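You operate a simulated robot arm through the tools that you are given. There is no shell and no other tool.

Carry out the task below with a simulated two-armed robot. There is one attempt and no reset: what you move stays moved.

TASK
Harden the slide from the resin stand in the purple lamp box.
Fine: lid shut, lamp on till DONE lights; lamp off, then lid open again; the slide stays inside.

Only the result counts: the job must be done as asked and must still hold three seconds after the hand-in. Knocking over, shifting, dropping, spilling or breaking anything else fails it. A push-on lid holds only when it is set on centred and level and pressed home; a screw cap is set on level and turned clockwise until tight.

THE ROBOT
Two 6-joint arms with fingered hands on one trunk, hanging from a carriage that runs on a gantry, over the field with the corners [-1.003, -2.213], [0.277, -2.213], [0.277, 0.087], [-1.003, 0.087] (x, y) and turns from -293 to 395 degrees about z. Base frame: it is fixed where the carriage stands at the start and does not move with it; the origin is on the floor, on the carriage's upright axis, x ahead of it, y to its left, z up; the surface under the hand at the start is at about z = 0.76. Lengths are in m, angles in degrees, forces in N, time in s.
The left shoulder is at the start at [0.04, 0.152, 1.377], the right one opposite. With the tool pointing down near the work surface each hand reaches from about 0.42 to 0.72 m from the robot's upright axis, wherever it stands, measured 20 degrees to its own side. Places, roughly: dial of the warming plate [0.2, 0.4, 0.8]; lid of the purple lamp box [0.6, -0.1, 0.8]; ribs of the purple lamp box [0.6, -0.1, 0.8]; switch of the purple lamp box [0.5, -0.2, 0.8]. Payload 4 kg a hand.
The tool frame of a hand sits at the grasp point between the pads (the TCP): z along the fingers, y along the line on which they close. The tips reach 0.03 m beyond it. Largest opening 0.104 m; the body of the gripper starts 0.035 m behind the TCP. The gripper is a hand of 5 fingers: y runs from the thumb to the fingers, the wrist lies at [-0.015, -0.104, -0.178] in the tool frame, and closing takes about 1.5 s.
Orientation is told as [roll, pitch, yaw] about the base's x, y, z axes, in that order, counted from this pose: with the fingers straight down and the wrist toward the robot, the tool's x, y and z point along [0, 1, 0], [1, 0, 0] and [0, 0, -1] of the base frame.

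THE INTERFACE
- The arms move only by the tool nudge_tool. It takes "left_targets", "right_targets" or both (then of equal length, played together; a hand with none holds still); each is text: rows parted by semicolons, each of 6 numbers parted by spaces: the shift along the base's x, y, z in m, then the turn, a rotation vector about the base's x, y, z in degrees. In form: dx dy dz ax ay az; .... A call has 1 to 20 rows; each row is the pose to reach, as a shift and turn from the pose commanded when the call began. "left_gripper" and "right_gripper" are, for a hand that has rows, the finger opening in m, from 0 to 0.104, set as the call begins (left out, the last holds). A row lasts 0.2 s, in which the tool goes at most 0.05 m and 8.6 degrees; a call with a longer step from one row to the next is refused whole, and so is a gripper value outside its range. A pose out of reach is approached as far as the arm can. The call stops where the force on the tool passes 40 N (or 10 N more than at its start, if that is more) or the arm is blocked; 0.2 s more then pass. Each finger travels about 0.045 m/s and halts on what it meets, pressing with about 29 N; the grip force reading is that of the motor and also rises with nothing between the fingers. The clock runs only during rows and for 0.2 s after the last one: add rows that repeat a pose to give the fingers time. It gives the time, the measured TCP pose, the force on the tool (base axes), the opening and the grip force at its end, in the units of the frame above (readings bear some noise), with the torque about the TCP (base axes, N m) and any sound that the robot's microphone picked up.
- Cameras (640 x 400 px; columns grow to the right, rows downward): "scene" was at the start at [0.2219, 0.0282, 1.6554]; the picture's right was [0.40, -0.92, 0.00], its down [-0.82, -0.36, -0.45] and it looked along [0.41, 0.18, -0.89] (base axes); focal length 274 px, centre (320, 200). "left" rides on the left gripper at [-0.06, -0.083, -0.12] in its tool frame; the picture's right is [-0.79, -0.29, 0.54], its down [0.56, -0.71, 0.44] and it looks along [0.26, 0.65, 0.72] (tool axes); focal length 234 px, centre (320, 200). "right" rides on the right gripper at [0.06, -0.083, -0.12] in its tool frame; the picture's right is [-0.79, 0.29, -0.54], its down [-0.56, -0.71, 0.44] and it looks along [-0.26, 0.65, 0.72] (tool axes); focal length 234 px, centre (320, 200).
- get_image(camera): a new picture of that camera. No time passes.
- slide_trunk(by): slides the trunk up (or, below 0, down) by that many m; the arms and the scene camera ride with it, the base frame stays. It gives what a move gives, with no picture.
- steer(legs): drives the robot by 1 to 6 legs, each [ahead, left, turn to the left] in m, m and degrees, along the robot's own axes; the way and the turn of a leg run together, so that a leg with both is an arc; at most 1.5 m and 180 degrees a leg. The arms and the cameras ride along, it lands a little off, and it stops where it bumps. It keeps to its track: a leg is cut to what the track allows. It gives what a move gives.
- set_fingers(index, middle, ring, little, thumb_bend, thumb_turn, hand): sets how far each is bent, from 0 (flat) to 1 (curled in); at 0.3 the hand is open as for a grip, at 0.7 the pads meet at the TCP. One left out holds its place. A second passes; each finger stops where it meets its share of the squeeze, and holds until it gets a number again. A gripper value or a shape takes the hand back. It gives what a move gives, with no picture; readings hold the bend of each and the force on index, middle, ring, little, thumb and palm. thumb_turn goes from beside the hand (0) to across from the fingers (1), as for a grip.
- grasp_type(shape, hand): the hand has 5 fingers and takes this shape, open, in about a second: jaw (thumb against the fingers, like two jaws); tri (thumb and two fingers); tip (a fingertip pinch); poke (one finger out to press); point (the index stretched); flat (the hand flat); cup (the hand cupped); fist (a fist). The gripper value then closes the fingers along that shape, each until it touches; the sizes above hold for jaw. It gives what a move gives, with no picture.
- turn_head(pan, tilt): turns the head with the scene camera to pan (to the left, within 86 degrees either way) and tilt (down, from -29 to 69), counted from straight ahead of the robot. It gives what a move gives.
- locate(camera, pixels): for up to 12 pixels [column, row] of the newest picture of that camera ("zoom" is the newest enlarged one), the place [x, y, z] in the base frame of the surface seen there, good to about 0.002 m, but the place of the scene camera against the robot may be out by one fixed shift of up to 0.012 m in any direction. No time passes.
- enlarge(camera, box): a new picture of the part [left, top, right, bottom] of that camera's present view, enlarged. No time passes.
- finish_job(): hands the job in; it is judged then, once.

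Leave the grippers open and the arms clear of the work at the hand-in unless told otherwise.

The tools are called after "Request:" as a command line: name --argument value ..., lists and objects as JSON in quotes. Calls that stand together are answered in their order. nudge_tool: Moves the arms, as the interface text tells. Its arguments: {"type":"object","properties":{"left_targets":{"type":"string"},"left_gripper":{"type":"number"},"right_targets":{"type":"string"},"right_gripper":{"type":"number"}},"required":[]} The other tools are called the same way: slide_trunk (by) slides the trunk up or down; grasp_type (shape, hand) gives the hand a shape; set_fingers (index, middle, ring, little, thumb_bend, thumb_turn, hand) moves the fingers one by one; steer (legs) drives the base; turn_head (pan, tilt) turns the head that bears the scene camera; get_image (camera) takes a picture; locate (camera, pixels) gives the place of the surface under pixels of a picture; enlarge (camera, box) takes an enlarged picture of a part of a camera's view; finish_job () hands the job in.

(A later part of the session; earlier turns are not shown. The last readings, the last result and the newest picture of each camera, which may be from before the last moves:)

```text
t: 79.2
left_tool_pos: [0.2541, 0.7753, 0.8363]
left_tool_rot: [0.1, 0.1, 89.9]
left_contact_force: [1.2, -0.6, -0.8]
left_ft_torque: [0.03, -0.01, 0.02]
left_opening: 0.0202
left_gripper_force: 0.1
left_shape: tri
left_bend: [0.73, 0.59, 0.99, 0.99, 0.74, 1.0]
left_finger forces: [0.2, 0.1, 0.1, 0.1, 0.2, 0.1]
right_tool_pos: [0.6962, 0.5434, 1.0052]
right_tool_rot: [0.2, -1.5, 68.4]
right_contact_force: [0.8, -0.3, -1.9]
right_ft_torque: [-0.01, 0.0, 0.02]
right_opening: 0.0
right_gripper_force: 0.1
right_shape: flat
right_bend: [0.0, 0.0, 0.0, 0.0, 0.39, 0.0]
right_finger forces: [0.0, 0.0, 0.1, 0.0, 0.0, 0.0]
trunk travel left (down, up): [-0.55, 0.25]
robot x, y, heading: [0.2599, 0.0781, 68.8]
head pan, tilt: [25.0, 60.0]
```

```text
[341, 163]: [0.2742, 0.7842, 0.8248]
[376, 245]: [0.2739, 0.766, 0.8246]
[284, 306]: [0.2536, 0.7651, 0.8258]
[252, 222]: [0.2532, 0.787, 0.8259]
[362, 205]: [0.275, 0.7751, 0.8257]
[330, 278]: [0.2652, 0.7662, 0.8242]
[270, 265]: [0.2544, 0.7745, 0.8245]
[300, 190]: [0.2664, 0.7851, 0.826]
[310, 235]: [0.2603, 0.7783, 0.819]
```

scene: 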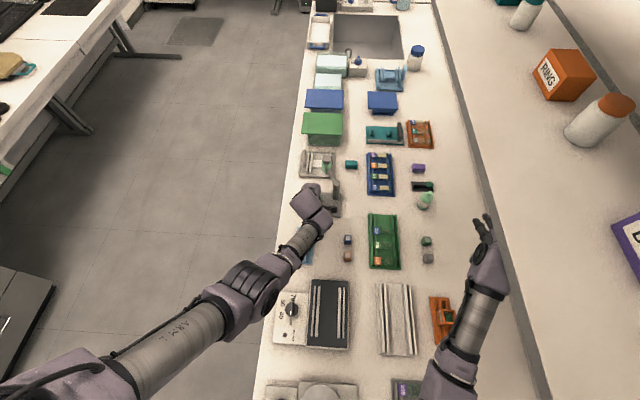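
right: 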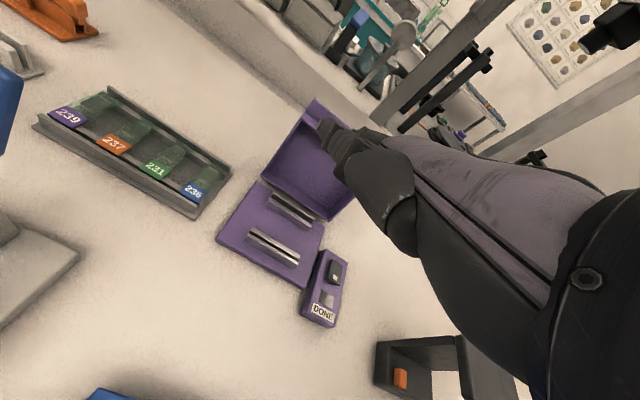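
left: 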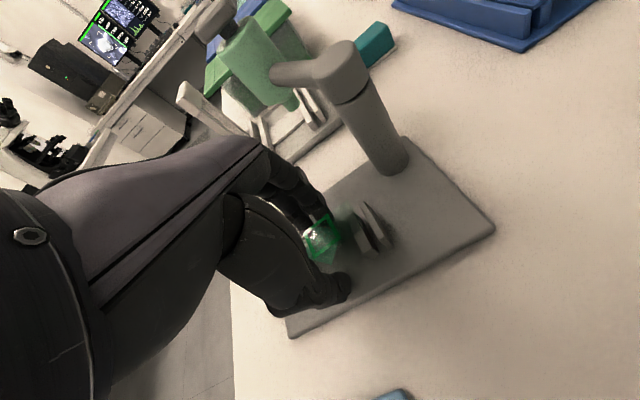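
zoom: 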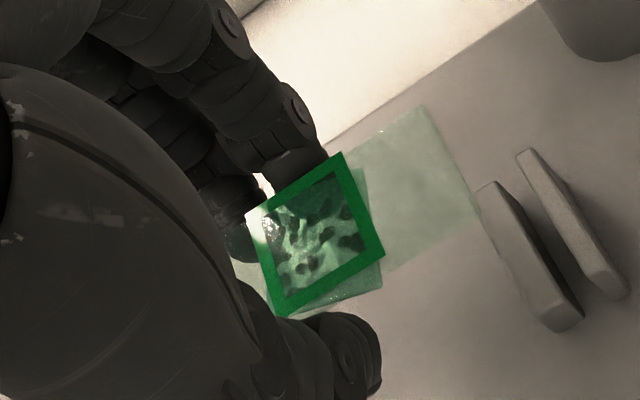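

The slide rides level (all corners z≈0.825, TCP z 0.836). Before carrying it, I'll test how far a wrist can yaw sideways using the free right hand (mirror of the left): first −48° relative yaw.

Request:
nudge_tool --right_targets "0 0 -0.02 0 0 -8; 0 0 -0.04 0 0 -16; 0 0 -0.06 0 0 -24; 0 0 -0.08 0 0 -32; 0 0 -0.1 0 0 -40; 0 0 -0.1 0 0 -48; 0 0 -0.1 0 0 -48"

```text
t: 80.8
left_tool_pos: [0.2577, 0.7774, 0.8376]
left_tool_rot: [0.1, 0.1, 90.0]
left_contact_force: [0.2, -0.3, -0.6]
left_ft_torque: [0.02, -0.02, 0.04]
left_opening: 0.0198
left_gripper_force: 0.1
left_shape: tri
left_bend: [0.73, 0.59, 0.99, 0.99, 0.74, 1.0]
left_finger forces: [0.2, 0.0, 0.0, 0.0, 0.2, 0.0]
right_tool_pos: [0.6992, 0.5478, 0.9115]
right_tool_rot: [0.1, -2.0, 20.2]
right_contact_force: [-0.5, 0.8, 0.4]
right_ft_torque: [-0.03, 0.03, -0.03]
right_opening: 0.0
right_gripper_force: 0.1
right_shape: flat
right_bend: [0.0, 0.0, 0.0, 0.0, 0.39, 0.0]
right_finger forces: [0.0, 0.0, 0.1, 0.1, 0.0, 0.1]
trunk travel left (down, up): [-0.55, 0.25]
robot x, y, heading: [0.2625, 0.0833, 68.7]
head pan, tilt: [25.0, 60.0]
```

That works, so the mirrored yaw (+48° on the left hand) should too. I'll look to the robot's right to check the clearance for driving there.

Request:
turn_head --pan -80 --tilt 35

Request:
get_image --camera "scene"

```text
t: 82.6
left_tool_pos: [0.258, 0.777, 0.8368]
left_tool_rot: [0.0, 0.0, 89.9]
left_contact_force: [1.1, 0.2, 0.3]
left_ft_torque: [0.0, 0.02, -0.01]
left_opening: 0.0199
left_gripper_force: 0.0
left_shape: tri
left_bend: [0.73, 0.59, 0.99, 0.99, 0.74, 1.0]
left_finger forces: [0.2, 0.0, 0.0, 0.0, 0.2, 0.0]
right_tool_pos: [0.6991, 0.5479, 0.9103]
right_tool_rot: [0.2, -2.0, 20.3]
right_contact_force: [0.1, 0.0, 1.2]
right_ft_torque: [-0.02, 0.0, 0.04]
right_opening: 0.0
right_gripper_force: 0.0
right_shape: flat
right_bend: [0.0, 0.0, 0.0, 0.0, 0.39, 0.0]
right_finger forces: [0.0, 0.1, 0.0, 0.0, 0.1, 0.0]
trunk travel left (down, up): [-0.55, 0.25]
robot x, y, heading: [0.2585, 0.0805, 68.5]
head pan, tilt: [-80.0, 35.0]
```

```text
taken
```

scene: 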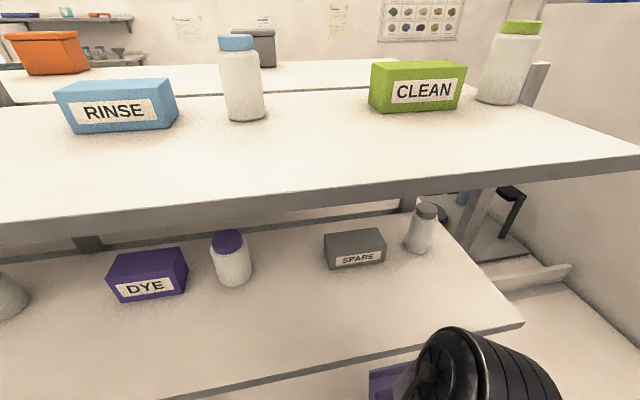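

Request:
locate --camera "scene" --pixels '[[515, 318], [465, 235], [630, 152], [545, 70], [300, 205], [300, 360], [540, 275], [600, 300], [385, 380], [100, 240]]'

```text
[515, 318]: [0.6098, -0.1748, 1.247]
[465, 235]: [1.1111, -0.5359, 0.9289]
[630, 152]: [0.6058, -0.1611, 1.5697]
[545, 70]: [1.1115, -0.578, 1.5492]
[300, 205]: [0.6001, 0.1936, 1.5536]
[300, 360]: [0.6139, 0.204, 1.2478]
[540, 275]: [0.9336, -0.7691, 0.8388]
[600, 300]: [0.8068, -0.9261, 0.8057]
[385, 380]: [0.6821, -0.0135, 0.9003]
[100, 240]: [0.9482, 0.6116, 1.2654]
```

The shelf's front edge is at x≈0.61, z≈1.25, ending at y≈−0.175, so I'll rotate to heading 90° first (both hands then at x<0.55), back along −y, and only then turn right. First: restore the right hand and lift the slide slowly to z≈0.98.

Request:
nudge_tool --left_targets "0 0 0.012 0 0 0; 0 0 0.03 0 0 0; 0 0 0.05 0 0 0; 0 0 0.07 0 0 0; 0 0 0.09 0 0 0; 0 0 0.11 0 0 0; 0 0 0.13 0 0 0; 0 0 0.143 0 0 0; 0 0 0.143 0 0 0" --right_targets "0 0 0.012 0 0 8; 0 0 0.025 0 0 16; 0 0 0.04 0 0 24; 0 0 0.055 0 0 32; 0 0 0.07 0 0 40; 0 0 0.08 0 0 48; 0 0 0.09 0 0 48; 0 0 0.09 0 0 48; 0 0 0.09 0 0 48"

Request:
get_image --camera "left"

Request:
enlarge --camera "left" --box '[280, 175, 380, 285]'

```text
t: 84.6
left_tool_pos: [0.258, 0.7797, 0.9807]
left_tool_rot: [0.0, 0.0, 89.9]
left_contact_force: [-0.3, 0.4, -0.4]
left_ft_torque: [-0.01, 0.05, -0.02]
left_opening: 0.0202
left_gripper_force: 0.2
left_shape: tri
left_bend: [0.73, 0.59, 0.99, 0.99, 0.74, 1.0]
left_finger forces: [0.1, 0.0, 0.0, 0.0, 0.2, 0.1]
right_tool_pos: [0.699, 0.5484, 1.0009]
right_tool_rot: [0.1, -2.0, 68.5]
right_contact_force: [0.2, -0.1, -0.5]
right_ft_torque: [0.0, 0.01, -0.01]
right_opening: 0.0
right_gripper_force: 0.1
right_shape: flat
right_bend: [0.0, 0.0, 0.0, 0.0, 0.39, 0.0]
right_finger forces: [0.0, 0.1, 0.0, 0.0, 0.0, 0.1]
trunk travel left (down, up): [-0.55, 0.25]
robot x, y, heading: [0.2567, 0.0814, 68.4]
head pan, tilt: [-80.0, 35.0]
```

```text
taken
```

left: 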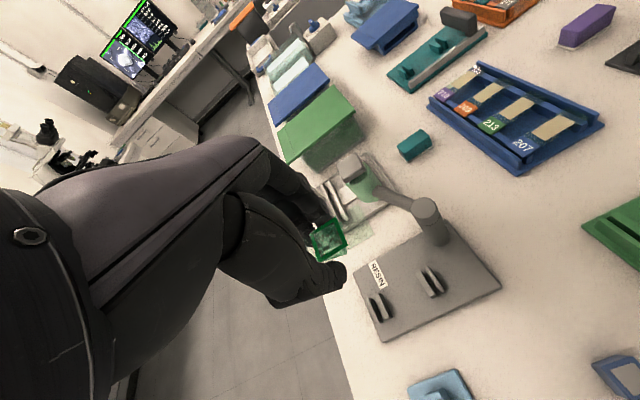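

```text
3.64 times, centred on (330, 230) of left
```

zoom: 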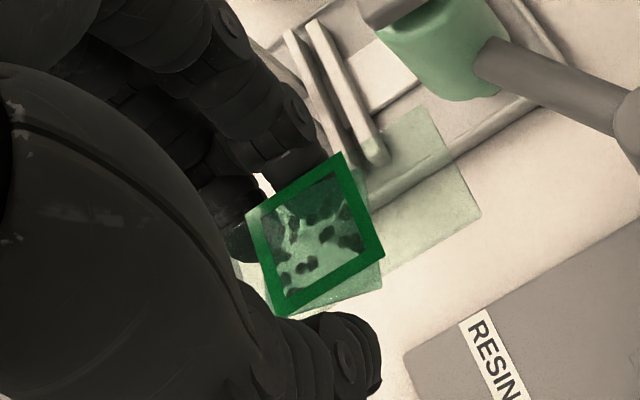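

The slide is unchanged in the grip and the stand is intact. Now I rotate the base to heading 90°.

Request:
steer --legs '[[0, 0, 21.5]]'

Request:
enlarge --camera "left" --box '[280, 175, 380, 285]'

```text
t: 86.2
left_tool_pos: [0.0055, 0.7309, 0.981]
left_tool_rot: [0.0, 0.0, 111.0]
left_contact_force: [-0.8, -0.3, -0.6]
left_ft_torque: [0.01, -0.01, -0.02]
left_opening: 0.0196
left_gripper_force: 0.1
left_shape: tri
left_bend: [0.73, 0.59, 0.99, 0.99, 0.74, 1.0]
left_finger forces: [0.1, 0.0, 0.0, 0.0, 0.1, 0.1]
right_tool_pos: [0.5014, 0.6742, 1.0014]
right_tool_rot: [0.2, -2.0, 89.4]
right_contact_force: [-0.5, -0.4, -0.4]
right_ft_torque: [-0.01, 0.02, -0.02]
right_opening: 0.0001
right_gripper_force: 0.0
right_shape: flat
right_bend: [0.0, 0.0, 0.0, 0.0, 0.39, 0.0]
right_finger forces: [0.1, 0.0, 0.0, 0.1, 0.1, 0.1]
trunk travel left (down, up): [-0.55, 0.25]
robot x, y, heading: [0.2611, 0.0813, 89.9]
head pan, tilt: [-80.0, 35.0]
```

```text
3.64 times, centred on (330, 230) of left
```

zoom: 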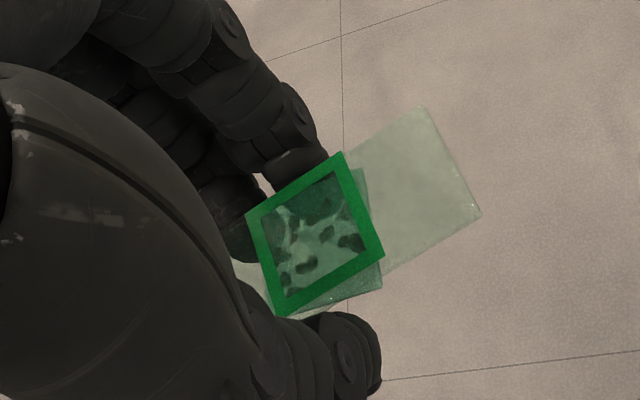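

Still stable. I'll back along −y in two legs.

Request:
steer --legs '[[-0.37, 0, 0]]'

Request:
enlarge --camera "left" --box '[280, 175, 380, 285]'

Request:
steer --legs '[[-0.37, 0, 0]]'

Request:
enlarge --camera "left" --box '[280, 175, 380, 285]'

```text
t: 88.5
left_tool_pos: [0.0041, 0.3532, 0.982]
left_tool_rot: [0.0, 0.0, 111.0]
left_contact_force: [0.0, -0.4, -0.7]
left_ft_torque: [0.03, 0.0, -0.01]
left_opening: 0.0199
left_gripper_force: 0.1
left_shape: tri
left_bend: [0.73, 0.59, 0.99, 0.99, 0.74, 1.0]
left_finger forces: [0.1, 0.0, 0.0, 0.1, 0.2, 0.0]
right_tool_pos: [0.4991, 0.295, 1.0008]
right_tool_rot: [0.1, -1.9, 89.4]
right_contact_force: [-0.4, 1.0, 0.4]
right_ft_torque: [-0.01, 0.0, -0.02]
right_opening: 0.0
right_gripper_force: 0.0
right_shape: flat
right_bend: [0.0, 0.0, 0.0, 0.0, 0.39, 0.0]
right_finger forces: [0.0, 0.0, 0.0, 0.1, 0.1, 0.0]
trunk travel left (down, up): [-0.55, 0.25]
robot x, y, heading: [0.2563, -0.2975, 89.9]
head pan, tilt: [-80.0, 35.0]
```

```text
3.64 times, centred on (330, 230) of left
```

zoom: 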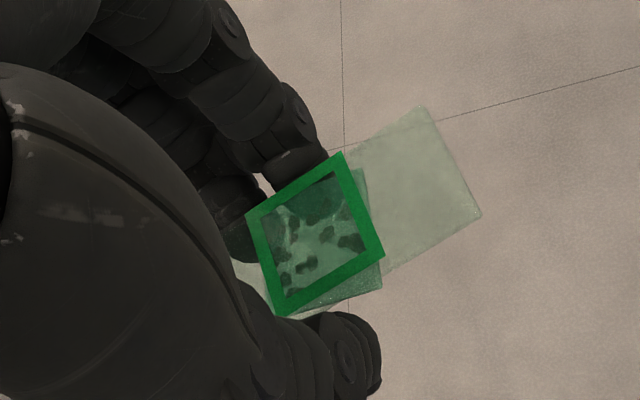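

```text
t: 90.9
left_tool_pos: [0.0011, -0.0057, 0.9813]
left_tool_rot: [0.0, 0.0, 110.9]
left_contact_force: [-0.5, 1.0, -1.3]
left_ft_torque: [0.01, -0.01, 0.0]
left_opening: 0.0199
left_gripper_force: 0.1
left_shape: tri
left_bend: [0.73, 0.59, 0.99, 0.99, 0.74, 1.0]
left_finger forces: [0.2, 0.0, 0.0, 0.0, 0.2, 0.0]
right_tool_pos: [0.4967, -0.0615, 0.9995]
right_tool_rot: [0.0, -2.0, 89.5]
right_contact_force: [-0.3, -0.4, -0.1]
right_ft_torque: [0.01, -0.01, 0.04]
right_opening: 0.0001
right_gripper_force: 0.1
right_shape: flat
right_bend: [0.0, 0.0, 0.0, 0.0, 0.39, 0.0]
right_finger forces: [0.0, 0.0, 0.1, 0.0, 0.0, 0.1]
trunk travel left (down, up): [-0.55, 0.25]
robot x, y, heading: [0.2542, -0.6581, 89.7]
head pan, tilt: [-80.0, 35.0]
```

```text
3.64 times, centred on (330, 230) of left
```

zoom: 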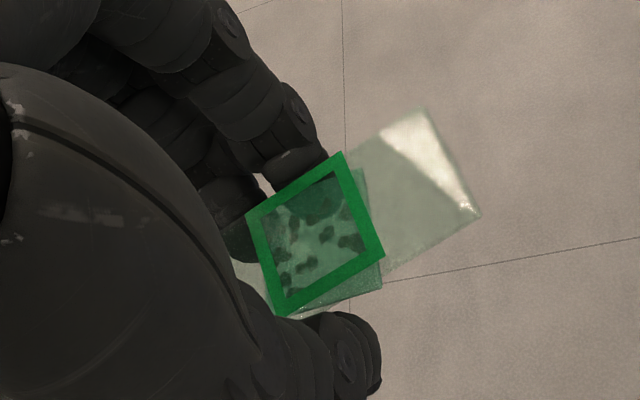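

Robot at (0.254, −0.658). Turning right to heading 42° brings the slide over the box.

Request:
steer --legs '[[0, 0, -25]]'

Request:
steer --legs '[[0, 0, -22.7]]'

Request:
get_image --camera "left"

Request:
enlarge --camera "left" --box '[280, 175, 380, 285]'

```text
t: 92.5
left_tool_pos: [0.2997, 0.0399, 0.9818]
left_tool_rot: [0.0, 0.0, 86.1]
left_contact_force: [1.0, 0.1, -0.3]
left_ft_torque: [0.0, 0.01, -0.02]
left_opening: 0.0198
left_gripper_force: 0.1
left_shape: tri
left_bend: [0.73, 0.59, 0.99, 0.99, 0.74, 1.0]
left_finger forces: [0.2, 0.1, 0.1, 0.1, 0.2, 0.0]
right_tool_pos: [0.7244, -0.2194, 1.0011]
right_tool_rot: [0.1, -2.0, 64.6]
right_contact_force: [0.5, 0.4, 0.2]
right_ft_torque: [-0.01, -0.02, 0.02]
right_opening: 0.0
right_gripper_force: 0.1
right_shape: flat
right_bend: [0.0, 0.0, 0.0, 0.0, 0.39, 0.0]
right_finger forces: [0.0, 0.0, 0.0, 0.0, 0.1, 0.1]
trunk travel left (down, up): [-0.55, 0.25]
robot x, y, heading: [0.2549, -0.6578, 64.6]
head pan, tilt: [-80.0, 35.0]
```

```text
t: 94.1
left_tool_pos: [0.5673, -0.0326, 0.9817]
left_tool_rot: [0.0, 0.0, 63.2]
left_contact_force: [-0.7, 0.4, 0.2]
left_ft_torque: [-0.01, -0.03, -0.01]
left_opening: 0.0197
left_gripper_force: 0.0
left_shape: tri
left_bend: [0.73, 0.59, 0.99, 0.99, 0.74, 1.0]
left_finger forces: [0.1, 0.0, 0.0, 0.0, 0.0, 0.0]
right_tool_pos: [0.8583, -0.4372, 1.0021]
right_tool_rot: [0.1, -2.0, 41.7]
right_contact_force: [-0.3, 0.1, 0.1]
right_ft_torque: [0.01, 0.0, 0.02]
right_opening: 0.0
right_gripper_force: 0.2
right_shape: flat
right_bend: [0.0, 0.0, 0.0, 0.0, 0.39, 0.0]
right_finger forces: [0.0, 0.1, 0.1, 0.0, 0.0, 0.0]
trunk travel left (down, up): [-0.55, 0.25]
robot x, y, heading: [0.2539, -0.6587, 41.8]
head pan, tilt: [-80.0, 35.0]
```

```text
taken
```

left: 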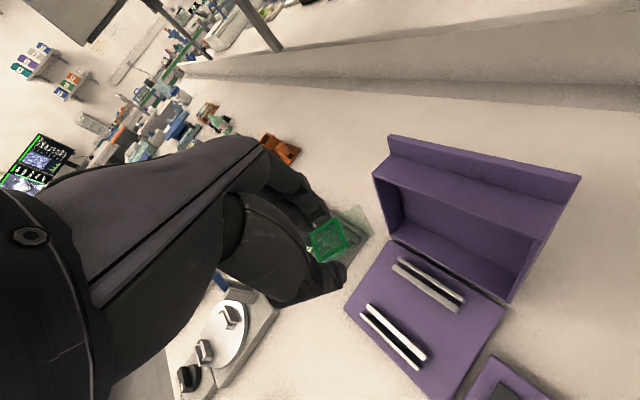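

```text
3.64 times, centred on (330, 230) of left
```

zoom: 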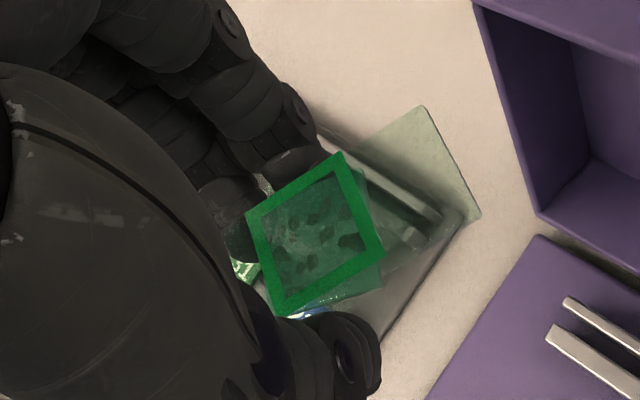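

The slide is stable and above the box area. I'll measure the ribs again from the left camera (the same frame as the hand that places the slide).

Request:
enlarge --camera "left" --box '[340, 240, 480, 380]'

Request:
locate --camera "zoom" --pixels '[[230, 220], [222, 232], [215, 245], [235, 240], [360, 160], [350, 175], [340, 188], [380, 150], [300, 300], [110, 200], [370, 340], [460, 290]]'

```text
2.86 times, centred on (410, 310) of left
```

zoom: 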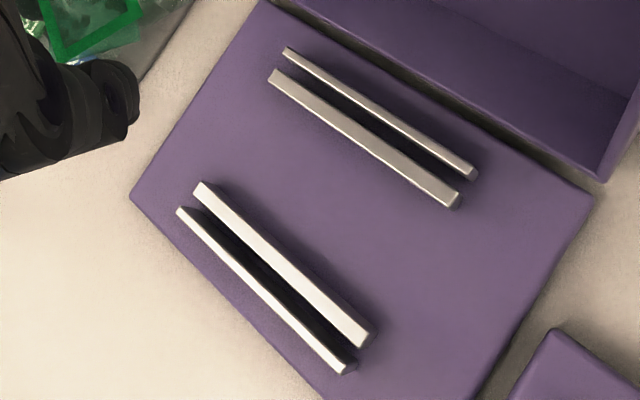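

```text
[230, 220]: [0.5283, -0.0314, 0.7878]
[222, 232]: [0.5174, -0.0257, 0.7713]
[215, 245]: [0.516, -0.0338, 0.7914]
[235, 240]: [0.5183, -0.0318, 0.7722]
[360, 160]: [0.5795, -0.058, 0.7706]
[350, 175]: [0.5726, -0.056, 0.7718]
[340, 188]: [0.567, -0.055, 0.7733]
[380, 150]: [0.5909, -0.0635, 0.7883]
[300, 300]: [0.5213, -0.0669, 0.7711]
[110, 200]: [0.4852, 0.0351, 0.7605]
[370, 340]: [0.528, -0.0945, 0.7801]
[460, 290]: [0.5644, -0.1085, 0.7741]
```

Request:
locate --camera "zoom" --pixels '[[286, 265], [278, 272], [262, 288], [258, 284], [366, 139], [362, 146], [382, 115], [203, 190], [366, 335], [275, 78], [455, 200], [182, 211]]'

```text
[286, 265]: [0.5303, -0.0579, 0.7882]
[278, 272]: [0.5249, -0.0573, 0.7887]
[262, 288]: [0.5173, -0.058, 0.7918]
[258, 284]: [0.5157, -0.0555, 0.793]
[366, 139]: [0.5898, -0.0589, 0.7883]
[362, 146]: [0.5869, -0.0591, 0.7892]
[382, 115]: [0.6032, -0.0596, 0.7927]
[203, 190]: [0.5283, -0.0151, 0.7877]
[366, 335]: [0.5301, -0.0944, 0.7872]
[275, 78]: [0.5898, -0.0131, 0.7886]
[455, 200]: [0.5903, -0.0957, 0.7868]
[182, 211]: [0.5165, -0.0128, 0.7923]
```

Left-camera rib positions: walls at x≈0.517 and 0.602, ledges at ≈0.5275 and 0.5885 (z≈0.788), y centre ≈−0.0545; so slide centre should be (0.5585, −0.0545). I'll rotate the hand to yaw 90° and centre it, still at z≈0.98.

Request:
nudge_tool --left_targets "-0.002 -0.004 0 0 0 5.4; -0.004 -0.009 0 0 0 10.8; -0.007 -0.013 0 0 0 16.2; -0.009 -0.018 0 0 0 21.6; -0.0113 -0.0219 0 0 0 26.8; -0.0113 -0.0219 0 0 0 26.8"

Request:
get_image --camera "left"

Request:
enlarge --camera "left" --box '[280, 175, 420, 325]'

```text
t: 95.5
left_tool_pos: [0.5574, -0.0544, 0.9821]
left_tool_rot: [0.0, 0.0, 90.1]
left_contact_force: [-0.5, 0.4, 0.1]
left_ft_torque: [0.01, -0.01, 0.01]
left_opening: 0.02
left_gripper_force: 0.0
left_shape: tri
left_bend: [0.73, 0.59, 0.99, 0.99, 0.74, 1.0]
left_finger forces: [0.1, 0.1, 0.1, 0.1, 0.1, 0.0]
right_tool_pos: [0.8579, -0.438, 1.0004]
right_tool_rot: [0.1, -1.9, 41.5]
right_contact_force: [0.0, 0.4, 0.1]
right_ft_torque: [-0.02, 0.01, 0.02]
right_opening: 0.0
right_gripper_force: 0.0
right_shape: flat
right_bend: [0.0, 0.0, 0.0, 0.0, 0.39, 0.0]
right_finger forces: [0.1, 0.1, 0.1, 0.0, 0.1, 0.0]
trunk travel left (down, up): [-0.55, 0.25]
robot x, y, heading: [0.2519, -0.6561, 41.9]
head pan, tilt: [-80.0, 35.0]
```

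```text
taken
```

left: 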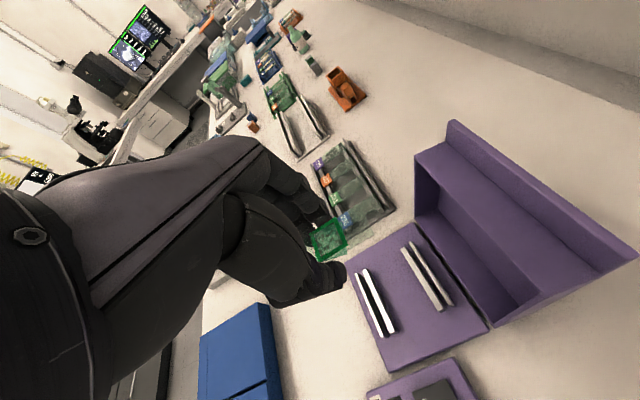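

```text
2.67 times, centred on (350, 250) of left
```

zoom: 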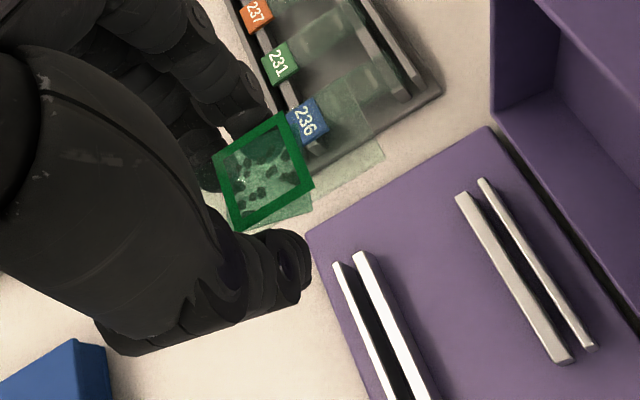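

Yaw is 90° now and the slide is undisturbed. I'll re-measure ribs and slide in this pose.

Request:
locate --camera "zoom" --pixels '[[385, 310], [360, 310], [395, 330], [515, 270], [540, 270], [465, 197], [567, 357], [482, 182], [590, 345], [360, 256], [340, 268], [430, 395]]'

Request:
locate --camera "zoom" --pixels '[[283, 118], [308, 184], [240, 224], [217, 158], [297, 150], [275, 205], [228, 190], [250, 138], [390, 320], [372, 330], [520, 280], [535, 255]]'

```text
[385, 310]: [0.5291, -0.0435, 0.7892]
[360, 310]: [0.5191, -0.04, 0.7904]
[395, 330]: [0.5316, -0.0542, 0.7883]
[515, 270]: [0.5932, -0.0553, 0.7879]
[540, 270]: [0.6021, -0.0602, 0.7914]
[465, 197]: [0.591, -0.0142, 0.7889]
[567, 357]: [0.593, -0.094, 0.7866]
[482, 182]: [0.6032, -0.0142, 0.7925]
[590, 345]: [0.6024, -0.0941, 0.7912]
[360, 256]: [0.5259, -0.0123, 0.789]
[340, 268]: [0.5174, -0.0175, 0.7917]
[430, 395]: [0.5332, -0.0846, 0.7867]
```

```text
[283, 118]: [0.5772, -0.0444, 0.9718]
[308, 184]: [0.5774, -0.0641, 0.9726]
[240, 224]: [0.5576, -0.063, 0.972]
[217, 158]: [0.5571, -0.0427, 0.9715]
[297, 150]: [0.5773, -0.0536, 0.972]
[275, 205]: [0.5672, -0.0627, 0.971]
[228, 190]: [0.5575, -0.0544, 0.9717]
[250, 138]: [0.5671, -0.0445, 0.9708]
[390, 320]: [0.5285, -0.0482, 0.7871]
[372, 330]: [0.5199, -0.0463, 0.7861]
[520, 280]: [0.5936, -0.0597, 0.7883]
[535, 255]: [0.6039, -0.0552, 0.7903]
```

Slide centre (≈0.560, −0.054) matches the rib centre (≈0.560, −0.054) within a millimetre, and its yaw is only a few degrees off. I'll descend to z≈0.83 first.

Request:
nudge_tool --left_targets "0 0 -0.015 0 0 0; 0 0 -0.035 0 0 0; 0 0 -0.055 0 0 0; 0 0 -0.075 0 0 0; 0 0 -0.095 0 0 0; 0 0 -0.115 0 0 0; 0 0 -0.13 0 0 0; 0 0 -0.143 0 0 0; 0 0 -0.151 0 0 0; 0 0 -0.151 0 0 0"

Request:
get_image --camera "left"

Request:
enlarge --camera "left" --box '[280, 165, 400, 305]'

```text
t: 97.7
left_tool_pos: [0.5577, -0.0542, 0.8313]
left_tool_rot: [0.1, -0.1, 90.0]
left_contact_force: [0.9, 0.1, -0.5]
left_ft_torque: [0.01, 0.0, 0.0]
left_opening: 0.0198
left_gripper_force: 0.1
left_shape: tri
left_bend: [0.73, 0.59, 0.99, 0.99, 0.74, 1.0]
left_finger forces: [0.2, 0.0, 0.0, 0.1, 0.2, 0.0]
right_tool_pos: [0.858, -0.4378, 1.0004]
right_tool_rot: [0.0, -2.0, 41.6]
right_contact_force: [-0.3, -0.8, 0.0]
right_ft_torque: [-0.02, 0.02, 0.0]
right_opening: 0.0
right_gripper_force: 0.0
right_shape: flat
right_bend: [0.0, 0.0, 0.0, 0.0, 0.39, 0.0]
right_finger forces: [0.0, 0.1, 0.0, 0.0, 0.1, 0.0]
trunk travel left (down, up): [-0.55, 0.25]
robot x, y, heading: [0.2535, -0.6543, 41.9]
head pan, tilt: [-80.0, 35.0]
```

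```text
taken
```

left: 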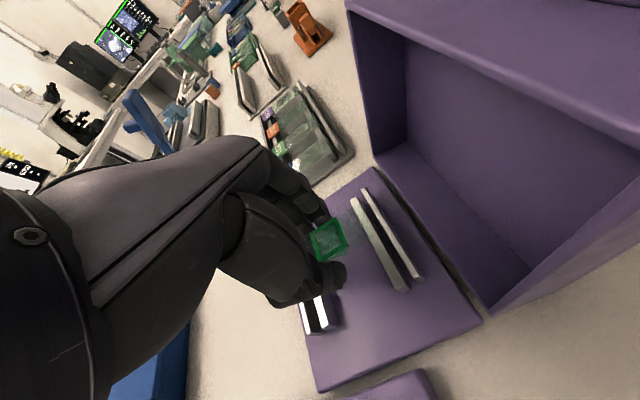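

```text
2.86 times, centred on (340, 235) of left
```

zoom: 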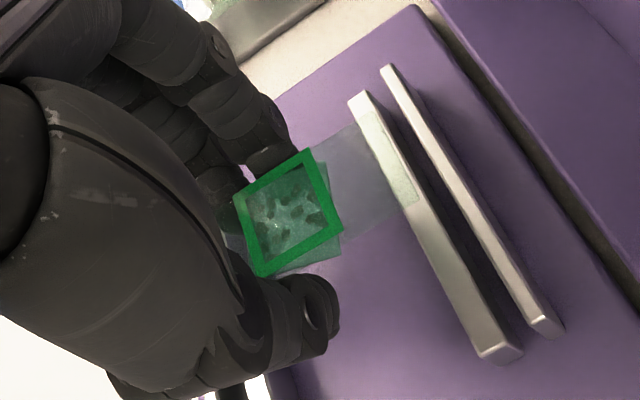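

Request:
locate --camera "zoom" --pixels '[[360, 105], [430, 230], [390, 80], [450, 180], [500, 350], [310, 158], [336, 225], [262, 268], [240, 205], [480, 220]]'

Request:
enlarge --camera "left" --box '[270, 280, 350, 350]'

Request:
locate --camera "zoom" --pixels '[[370, 220], [400, 220], [290, 220], [300, 280], [420, 270], [340, 250]]'

```text
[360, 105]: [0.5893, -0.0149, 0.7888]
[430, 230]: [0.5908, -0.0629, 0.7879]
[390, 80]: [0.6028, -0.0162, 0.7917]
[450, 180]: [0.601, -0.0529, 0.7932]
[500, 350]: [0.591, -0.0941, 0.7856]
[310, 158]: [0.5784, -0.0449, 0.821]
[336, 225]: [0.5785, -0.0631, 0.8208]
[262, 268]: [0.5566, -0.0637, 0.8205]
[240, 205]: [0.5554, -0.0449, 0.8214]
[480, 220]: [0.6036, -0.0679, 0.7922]
```

```text
5.71 times, centred on (310, 315) of left
```

zoom: 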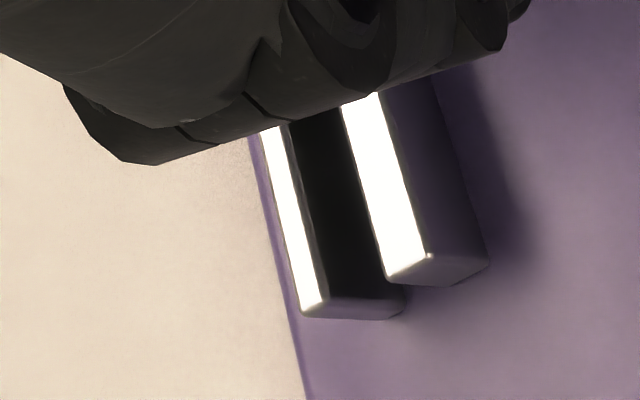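

```text
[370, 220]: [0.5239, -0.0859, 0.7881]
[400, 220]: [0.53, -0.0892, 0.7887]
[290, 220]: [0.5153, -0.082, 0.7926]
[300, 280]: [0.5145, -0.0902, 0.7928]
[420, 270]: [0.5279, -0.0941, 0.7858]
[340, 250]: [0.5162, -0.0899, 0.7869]
```

I'll shift 1 mm toward −x to equalise the end margins and lower the last 2.9 cm slowly onto the ledges.

Request:
nudge_tool --left_targets "-0.001 0 -0.006 0 0 0; -0.001 0 -0.012 0 0 0; -0.001 0 -0.018 0 0 0; -0.001 0 -0.022 0 0 0; -0.001 0 -0.025 0 0 0; -0.001 0 -0.027 0 0 0; -0.001 0 -0.0285 0 0 0; -0.001 0 -0.0285 0 0 0"

Request:
get_image --camera "left"

Request:
enlarge --camera "left" --box '[280, 165, 400, 305]'

Request:
locate --camera "zoom" --pixels '[[310, 158], [336, 225], [262, 268], [240, 205], [325, 190], [300, 250], [250, 240], [280, 172], [290, 215]]'

```text
t: 99.5
left_tool_pos: [0.558, -0.054, 0.8032]
left_tool_rot: [-0.1, -0.3, 90.0]
left_contact_force: [0.2, -1.8, 9.3]
left_ft_torque: [-0.27, -0.05, -0.01]
left_opening: 0.0201
left_gripper_force: 0.2
left_shape: tri
left_bend: [0.73, 0.59, 0.99, 0.99, 0.74, 1.0]
left_finger forces: [0.0, 0.0, 0.0, 0.0, 9.4, 0.0]
right_tool_pos: [0.8591, -0.4376, 1.0015]
right_tool_rot: [0.1, -2.1, 41.6]
right_contact_force: [-0.1, 0.4, -0.1]
right_ft_torque: [0.02, -0.02, 0.0]
right_opening: 0.0002
right_gripper_force: 0.0
right_shape: flat
right_bend: [0.0, 0.0, 0.0, 0.0, 0.39, 0.0]
right_finger forces: [0.0, 0.0, 0.0, 0.0, 0.0, 0.1]
trunk travel left (down, up): [-0.55, 0.25]
robot x, y, heading: [0.2561, -0.6551, 42.1]
head pan, tilt: [-80.0, 35.0]
```

```text
taken
```

left: 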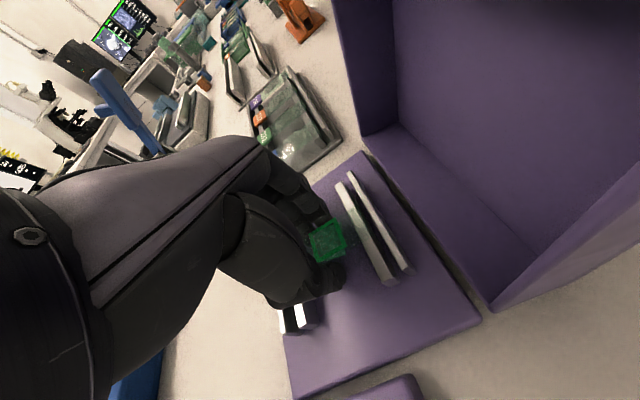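

```text
2.86 times, centred on (340, 235) of left
```

zoom: 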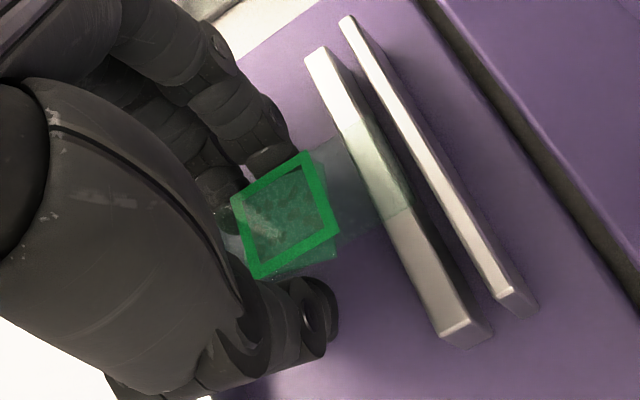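

```text
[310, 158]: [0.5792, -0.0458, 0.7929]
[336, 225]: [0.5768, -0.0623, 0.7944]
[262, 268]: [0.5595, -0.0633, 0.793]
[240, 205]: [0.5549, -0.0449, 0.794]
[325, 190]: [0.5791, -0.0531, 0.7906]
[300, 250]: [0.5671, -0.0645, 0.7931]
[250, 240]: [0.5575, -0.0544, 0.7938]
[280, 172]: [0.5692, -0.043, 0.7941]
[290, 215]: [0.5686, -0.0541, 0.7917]
```

The thumb tip touches the floor (9 N) with the slide at ledge height (frame z≈0.793). I'll relieve it by 0.7 mm and open gently.

Request:
nudge_tool --left_targets "0 0 0.0007 0 0 0; 0 0 0.0007 0 0 0; 0 0 0.0007 0 0 0" --left_gripper 0.024

Request:
enlarge --camera "left" --box '[280, 165, 400, 305]'

Request:
locate --camera "zoom" --pixels '[[310, 158], [336, 225], [262, 268], [240, 205], [325, 190], [300, 250], [250, 240], [280, 172], [290, 215]]'

```text
t: 100.3
left_tool_pos: [0.5557, -0.0535, 0.8037]
left_tool_rot: [0.0, 0.0, 89.9]
left_contact_force: [0.0, -0.1, 5.6]
left_ft_torque: [-0.07, -0.02, -0.02]
left_opening: 0.0242
left_gripper_force: 0.0
left_shape: tri
left_bend: [0.73, 0.57, 0.99, 0.99, 0.75, 1.0]
left_finger forces: [1.3, 0.0, 0.0, 0.1, 3.7, 0.0]
right_tool_pos: [0.858, -0.4366, 1.0007]
right_tool_rot: [0.1, -2.1, 41.6]
right_contact_force: [-0.2, -0.8, -0.6]
right_ft_torque: [0.0, 0.01, -0.03]
right_opening: 0.0
right_gripper_force: 0.1
right_shape: flat
right_bend: [0.0, 0.0, 0.0, 0.0, 0.39, 0.0]
right_finger forces: [0.1, 0.0, 0.1, 0.1, 0.0, 0.0]
trunk travel left (down, up): [-0.55, 0.25]
robot x, y, heading: [0.2555, -0.6556, 42.1]
head pan, tilt: [-80.0, 35.0]
```

```text
2.86 times, centred on (340, 235) of left
```

zoom: 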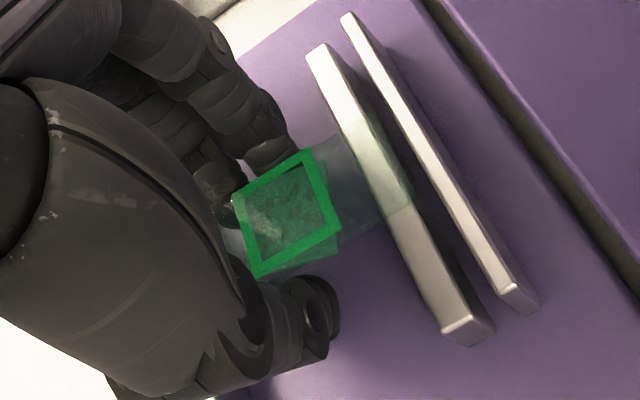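

```text
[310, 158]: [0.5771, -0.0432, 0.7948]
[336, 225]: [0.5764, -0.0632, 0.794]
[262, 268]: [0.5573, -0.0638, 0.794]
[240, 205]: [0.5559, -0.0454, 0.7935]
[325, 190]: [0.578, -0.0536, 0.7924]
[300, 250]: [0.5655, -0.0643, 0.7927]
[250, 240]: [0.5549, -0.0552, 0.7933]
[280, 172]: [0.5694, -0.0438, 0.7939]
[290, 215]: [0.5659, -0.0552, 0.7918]
```

Request:
nudge_tool --left_targets "0 0 0.001 0 0 0; 0 0 0.0015 0 0 0; 0 0 0.0015 0 0 0" --left_gripper 0.031

Request:
nudge_tool --left_targets "0 0 0.001 0 0 0; 0 0 0.002 0 0 0; 0 0 0.002 0 0 0" --left_gripper 0.042

Request:
enlarge --camera "left" --box '[280, 165, 400, 305]'

Request:
locate --camera "zoom" --pixels '[[310, 158], [336, 225], [262, 268], [240, 205], [325, 190], [300, 250], [250, 240], [280, 172], [290, 215]]'

```text
t: 101.1
left_tool_pos: [0.5557, -0.0551, 0.8034]
left_tool_rot: [0.0, -0.1, 90.0]
left_contact_force: [-0.4, -0.2, 0.2]
left_ft_torque: [-0.02, 0.03, 0.04]
left_opening: 0.0304
left_gripper_force: 0.1
left_shape: tri
left_bend: [0.74, 0.54, 0.99, 0.99, 0.74, 1.0]
left_finger forces: [0.0, 0.0, 0.1, 0.0, 0.3, 0.0]
right_tool_pos: [0.8583, -0.4372, 1.0008]
right_tool_rot: [0.0, -2.2, 41.6]
right_contact_force: [0.1, -0.5, 0.4]
right_ft_torque: [-0.03, -0.03, 0.03]
right_opening: 0.0002
right_gripper_force: 0.1
right_shape: flat
right_bend: [0.0, 0.0, 0.0, 0.0, 0.39, 0.0]
right_finger forces: [0.0, 0.0, 0.0, 0.0, 0.0, 0.0]
trunk travel left (down, up): [-0.55, 0.25]
robot x, y, heading: [0.2559, -0.6579, 42.2]
head pan, tilt: [-80.0, 35.0]
```

```text
t: 101.9
left_tool_pos: [0.5558, -0.0541, 0.8054]
left_tool_rot: [0.0, 0.0, 90.1]
left_contact_force: [0.5, -0.5, 0.2]
left_ft_torque: [0.02, -0.01, 0.0]
left_opening: 0.0413
left_gripper_force: 0.0
left_shape: tri
left_bend: [0.74, 0.49, 0.99, 0.99, 0.72, 1.0]
left_finger forces: [0.0, 0.0, 0.1, 0.0, 0.0, 0.0]
right_tool_pos: [0.8582, -0.4391, 1.0021]
right_tool_rot: [0.1, -2.1, 41.5]
right_contact_force: [-0.6, 1.0, 0.4]
right_ft_torque: [-0.03, 0.0, -0.01]
right_opening: 0.0
right_gripper_force: 0.1
right_shape: flat
right_bend: [0.0, 0.0, 0.0, 0.0, 0.39, 0.0]
right_finger forces: [0.0, 0.0, 0.0, 0.0, 0.0, 0.0]
trunk travel left (down, up): [-0.55, 0.25]
robot x, y, heading: [0.2593, -0.6581, 41.7]
head pan, tilt: [-80.0, 35.0]
```

```text
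2.86 times, centred on (340, 235) of left
```

zoom: 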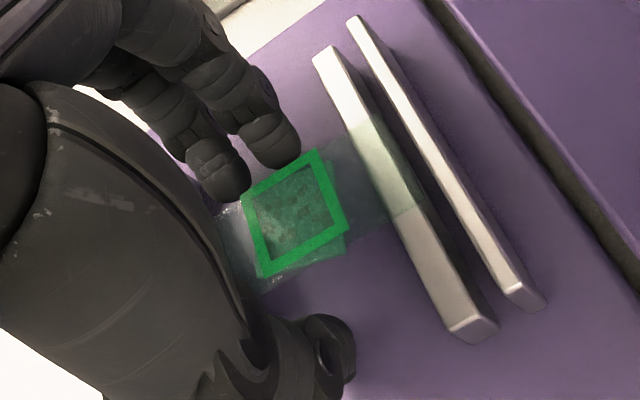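

```text
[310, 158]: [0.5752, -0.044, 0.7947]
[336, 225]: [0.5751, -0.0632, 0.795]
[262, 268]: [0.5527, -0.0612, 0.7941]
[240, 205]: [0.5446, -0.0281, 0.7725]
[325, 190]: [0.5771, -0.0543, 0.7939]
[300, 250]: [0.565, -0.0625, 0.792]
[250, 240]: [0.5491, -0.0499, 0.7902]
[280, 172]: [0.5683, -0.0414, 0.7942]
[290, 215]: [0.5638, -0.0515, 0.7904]
```

The slide rests on the ledges, free of the fingers. I'll open to 0.06 and rise straight up.

Request:
nudge_tool --left_targets "0 0 0.001 0 0 0; 0 0 0.001 0 0 0; 0 0 0.006 0 0 0; 0 0 0.02 0 0 0; 0 0 0.05 0 0 0; 0 0 0.09 0 0 0; 0 0 0.13 0 0 0; 0 0 0.17 0 0 0; 0 0 0.17 0 0 0" --left_gripper 0.06

Request:
get_image --camera "left"

Request:
enlarge --camera "left" --box '[330, 220, 470, 360]'

```text
t: 103.9
left_tool_pos: [0.5544, -0.0535, 0.9761]
left_tool_rot: [0.0, 0.0, 89.9]
left_contact_force: [-0.6, 0.8, 0.4]
left_ft_torque: [-0.01, -0.01, 0.0]
left_opening: 0.0596
left_gripper_force: 0.0
left_shape: tri
left_bend: [0.74, 0.42, 0.99, 0.99, 0.66, 0.99]
left_finger forces: [0.0, 0.0, 0.1, 0.0, 0.0, 0.0]
right_tool_pos: [0.8587, -0.438, 1.0011]
right_tool_rot: [0.1, -2.0, 41.7]
right_contact_force: [0.5, -0.1, 0.0]
right_ft_torque: [-0.01, -0.01, 0.0]
right_opening: 0.0002
right_gripper_force: 0.0
right_shape: flat
right_bend: [0.0, 0.0, 0.0, 0.0, 0.39, 0.0]
right_finger forces: [0.1, 0.1, 0.1, 0.0, 0.0, 0.1]
trunk travel left (down, up): [-0.55, 0.25]
robot x, y, heading: [0.252, -0.6581, 41.8]
head pan, tilt: [-80.0, 35.0]
```

```text
taken
```

left: 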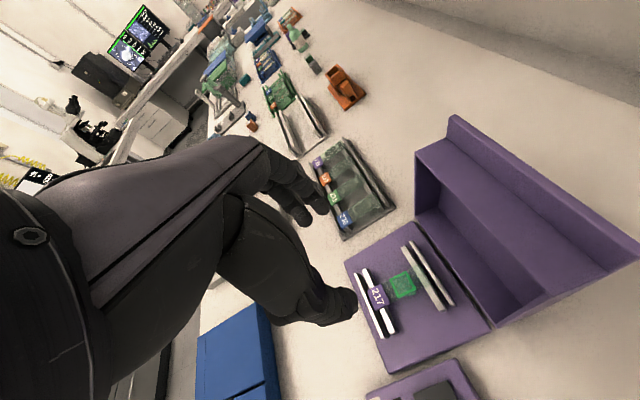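

```text
2.86 times, centred on (400, 290) of left
```

zoom: 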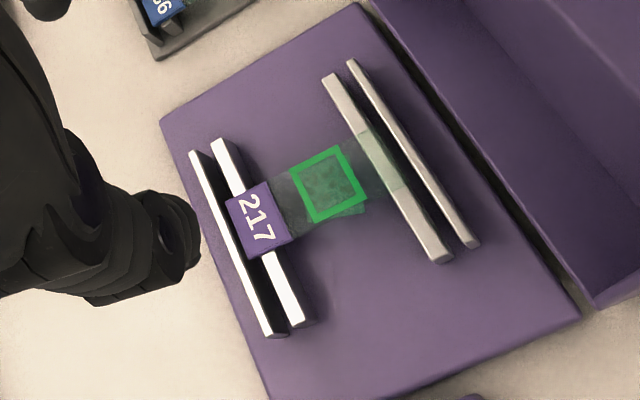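

Slide 217 lies squarely on the ribs, between the end walls, with the slip on it. Next is closing the lid. I'll set the left hand to jaw and turn it to yaw 0 while moving above the lid's top edge (lid top ≈(0.705, 0.91)).

Request:
grasp_type --hand "left" --shape "jaw"

Request:
nudge_tool --left_targets "0 0 0.02 0 0 -8; 0 0 0.04 0 0 -16; 0 0 0.06 0 0 -24; 0.01 0 0.07 0 0 -32; 0.03 0 0.07 0 0 -40; 0.05 0 0.07 0 0 -48; 0.07 0 0.07 0 0 -56; 0.09 0 0.07 0 0 -64; 0.11 0 0.07 0 0 -72; 0.13 0 0.07 0 0 -80; 0.15 0 0.07 0 0 -88; 0.15 0 0.07 0 0 -90; 0.15 0 0.07 0 0 -90"

Request:
get_image --camera "left"

```text
t: 104.8
left_tool_pos: [0.5558, -0.0537, 0.9761]
left_tool_rot: [0.1, 0.0, 90.0]
left_contact_force: [-0.1, -0.2, -0.6]
left_ft_torque: [-0.02, 0.03, 0.0]
left_opening: 0.1037
left_gripper_force: 0.0
left_shape: jaw
left_bend: [0.3, 0.3, 0.3, 0.3, 0.3, 0.97]
left_finger forces: [0.0, 0.0, 0.0, 0.0, 0.1, 0.0]
right_tool_pos: [0.8583, -0.4373, 1.0006]
right_tool_rot: [0.1, -2.1, 41.6]
right_contact_force: [-0.5, 0.4, -0.4]
right_ft_torque: [0.01, 0.02, -0.03]
right_opening: 0.0
right_gripper_force: 0.1
right_shape: flat
right_bend: [0.0, 0.0, 0.0, 0.0, 0.39, 0.0]
right_finger forces: [0.0, 0.0, 0.0, 0.0, 0.0, 0.0]
trunk travel left (down, up): [-0.55, 0.25]
robot x, y, heading: [0.2533, -0.6599, 41.9]
head pan, tilt: [-80.0, 35.0]
```

```text
t: 107.8
left_tool_pos: [0.6303, -0.053, 0.9885]
left_tool_rot: [-2.4, 4.6, 2.8]
left_contact_force: [-0.5, 0.7, -1.2]
left_ft_torque: [-0.01, -0.01, 0.0]
left_opening: 0.1039
left_gripper_force: 0.0
left_shape: jaw
left_bend: [0.3, 0.3, 0.3, 0.3, 0.3, 0.97]
left_finger forces: [0.1, 0.0, 0.0, 0.1, 0.0, 0.0]
right_tool_pos: [0.8237, -0.4351, 0.9877]
right_tool_rot: [0.4, -1.0, 43.1]
right_contact_force: [-0.7, 0.2, -1.3]
right_ft_torque: [0.02, -0.07, -0.03]
right_opening: 0.0001
right_gripper_force: 0.1
right_shape: flat
right_bend: [0.0, 0.0, 0.0, 0.0, 0.39, 0.0]
right_finger forces: [0.1, 0.0, 0.0, 0.0, 0.0, 0.1]
trunk travel left (down, up): [-0.55, 0.25]
robot x, y, heading: [0.2481, -0.6572, 43.4]
head pan, tilt: [-80.0, 35.0]
stopped in row 13 (left hand): the arm was blocked; the commanded pose is now the measured one
```

```text
taken
```

left: 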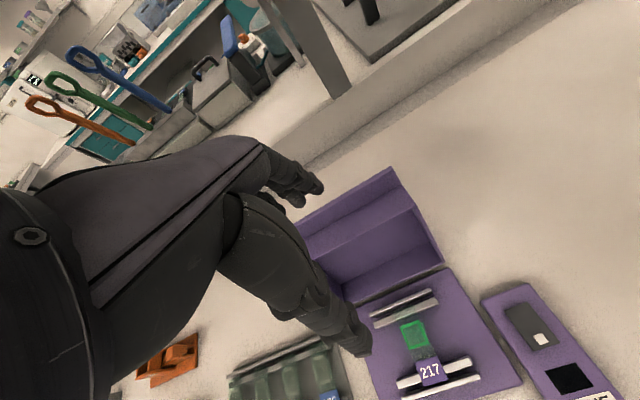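

The left arm was blocked, probably against the shelf edge. I'll back off at once toward −x, and look at the scene.

Request:
nudge_tool --left_targets "-0.02 0 -0.005 0 0 6; -0.04 0 -0.01 0 0 12; -0.07 0 -0.012 0 0 18; -0.1 0 -0.012 0 0 24; -0.1 0 -0.012 0 0 24"

Request:
turn_head --pan 5 --tilt 45

Request:
get_image --camera "scene"

```text
t: 109.0
left_tool_pos: [0.5778, -0.0415, 1.0154]
left_tool_rot: [-0.7, 1.3, 25.7]
left_contact_force: [0.2, -1.0, -1.2]
left_ft_torque: [0.03, 0.03, -0.03]
left_opening: 0.104
left_gripper_force: 0.1
left_shape: jaw
left_bend: [0.3, 0.3, 0.3, 0.3, 0.3, 0.97]
left_finger forces: [0.0, 0.0, 0.0, 0.0, 0.0, 0.1]
right_tool_pos: [0.8522, -0.4284, 1.0015]
right_tool_rot: [0.1, -2.0, 42.5]
right_contact_force: [-0.2, 0.2, 0.5]
right_ft_torque: [0.02, 0.03, -0.02]
right_opening: 0.0001
right_gripper_force: 0.1
right_shape: flat
right_bend: [0.0, 0.0, 0.0, 0.0, 0.39, 0.0]
right_finger forces: [0.1, 0.0, 0.0, 0.1, 0.1, 0.0]
trunk travel left (down, up): [-0.55, 0.25]
robot x, y, heading: [0.2528, -0.6582, 42.8]
head pan, tilt: [-80.0, 35.0]
```

```text
t: 110.6
left_tool_pos: [0.5767, -0.042, 1.015]
left_tool_rot: [-0.6, 1.4, 25.7]
left_contact_force: [-0.2, 0.5, 0.0]
left_ft_torque: [-0.01, 0.02, 0.0]
left_opening: 0.1037
left_gripper_force: 0.2
left_shape: jaw
left_bend: [0.3, 0.3, 0.3, 0.3, 0.3, 0.97]
left_finger forces: [0.0, 0.1, 0.0, 0.1, 0.1, 0.1]
right_tool_pos: [0.8519, -0.4284, 1.0009]
right_tool_rot: [0.2, -2.1, 42.5]
right_contact_force: [-0.3, -0.5, 0.3]
right_ft_torque: [0.02, -0.01, 0.01]
right_opening: 0.0001
right_gripper_force: 0.1
right_shape: flat
right_bend: [0.0, 0.0, 0.0, 0.0, 0.39, 0.0]
right_finger forces: [0.1, 0.0, 0.0, 0.1, 0.1, 0.0]
trunk travel left (down, up): [-0.55, 0.25]
robot x, y, heading: [0.2539, -0.6582, 42.7]
head pan, tilt: [5.0, 45.0]
```

```text
taken
```

scene: 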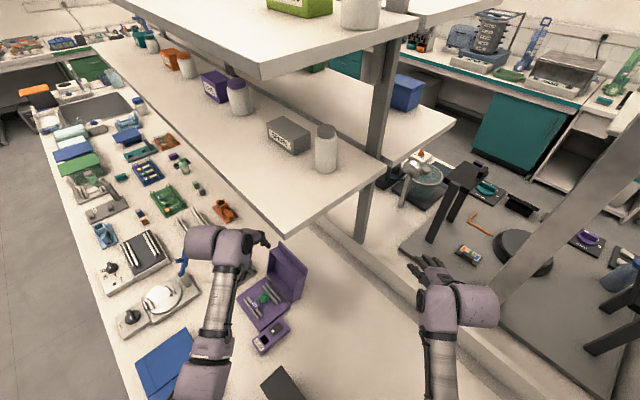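

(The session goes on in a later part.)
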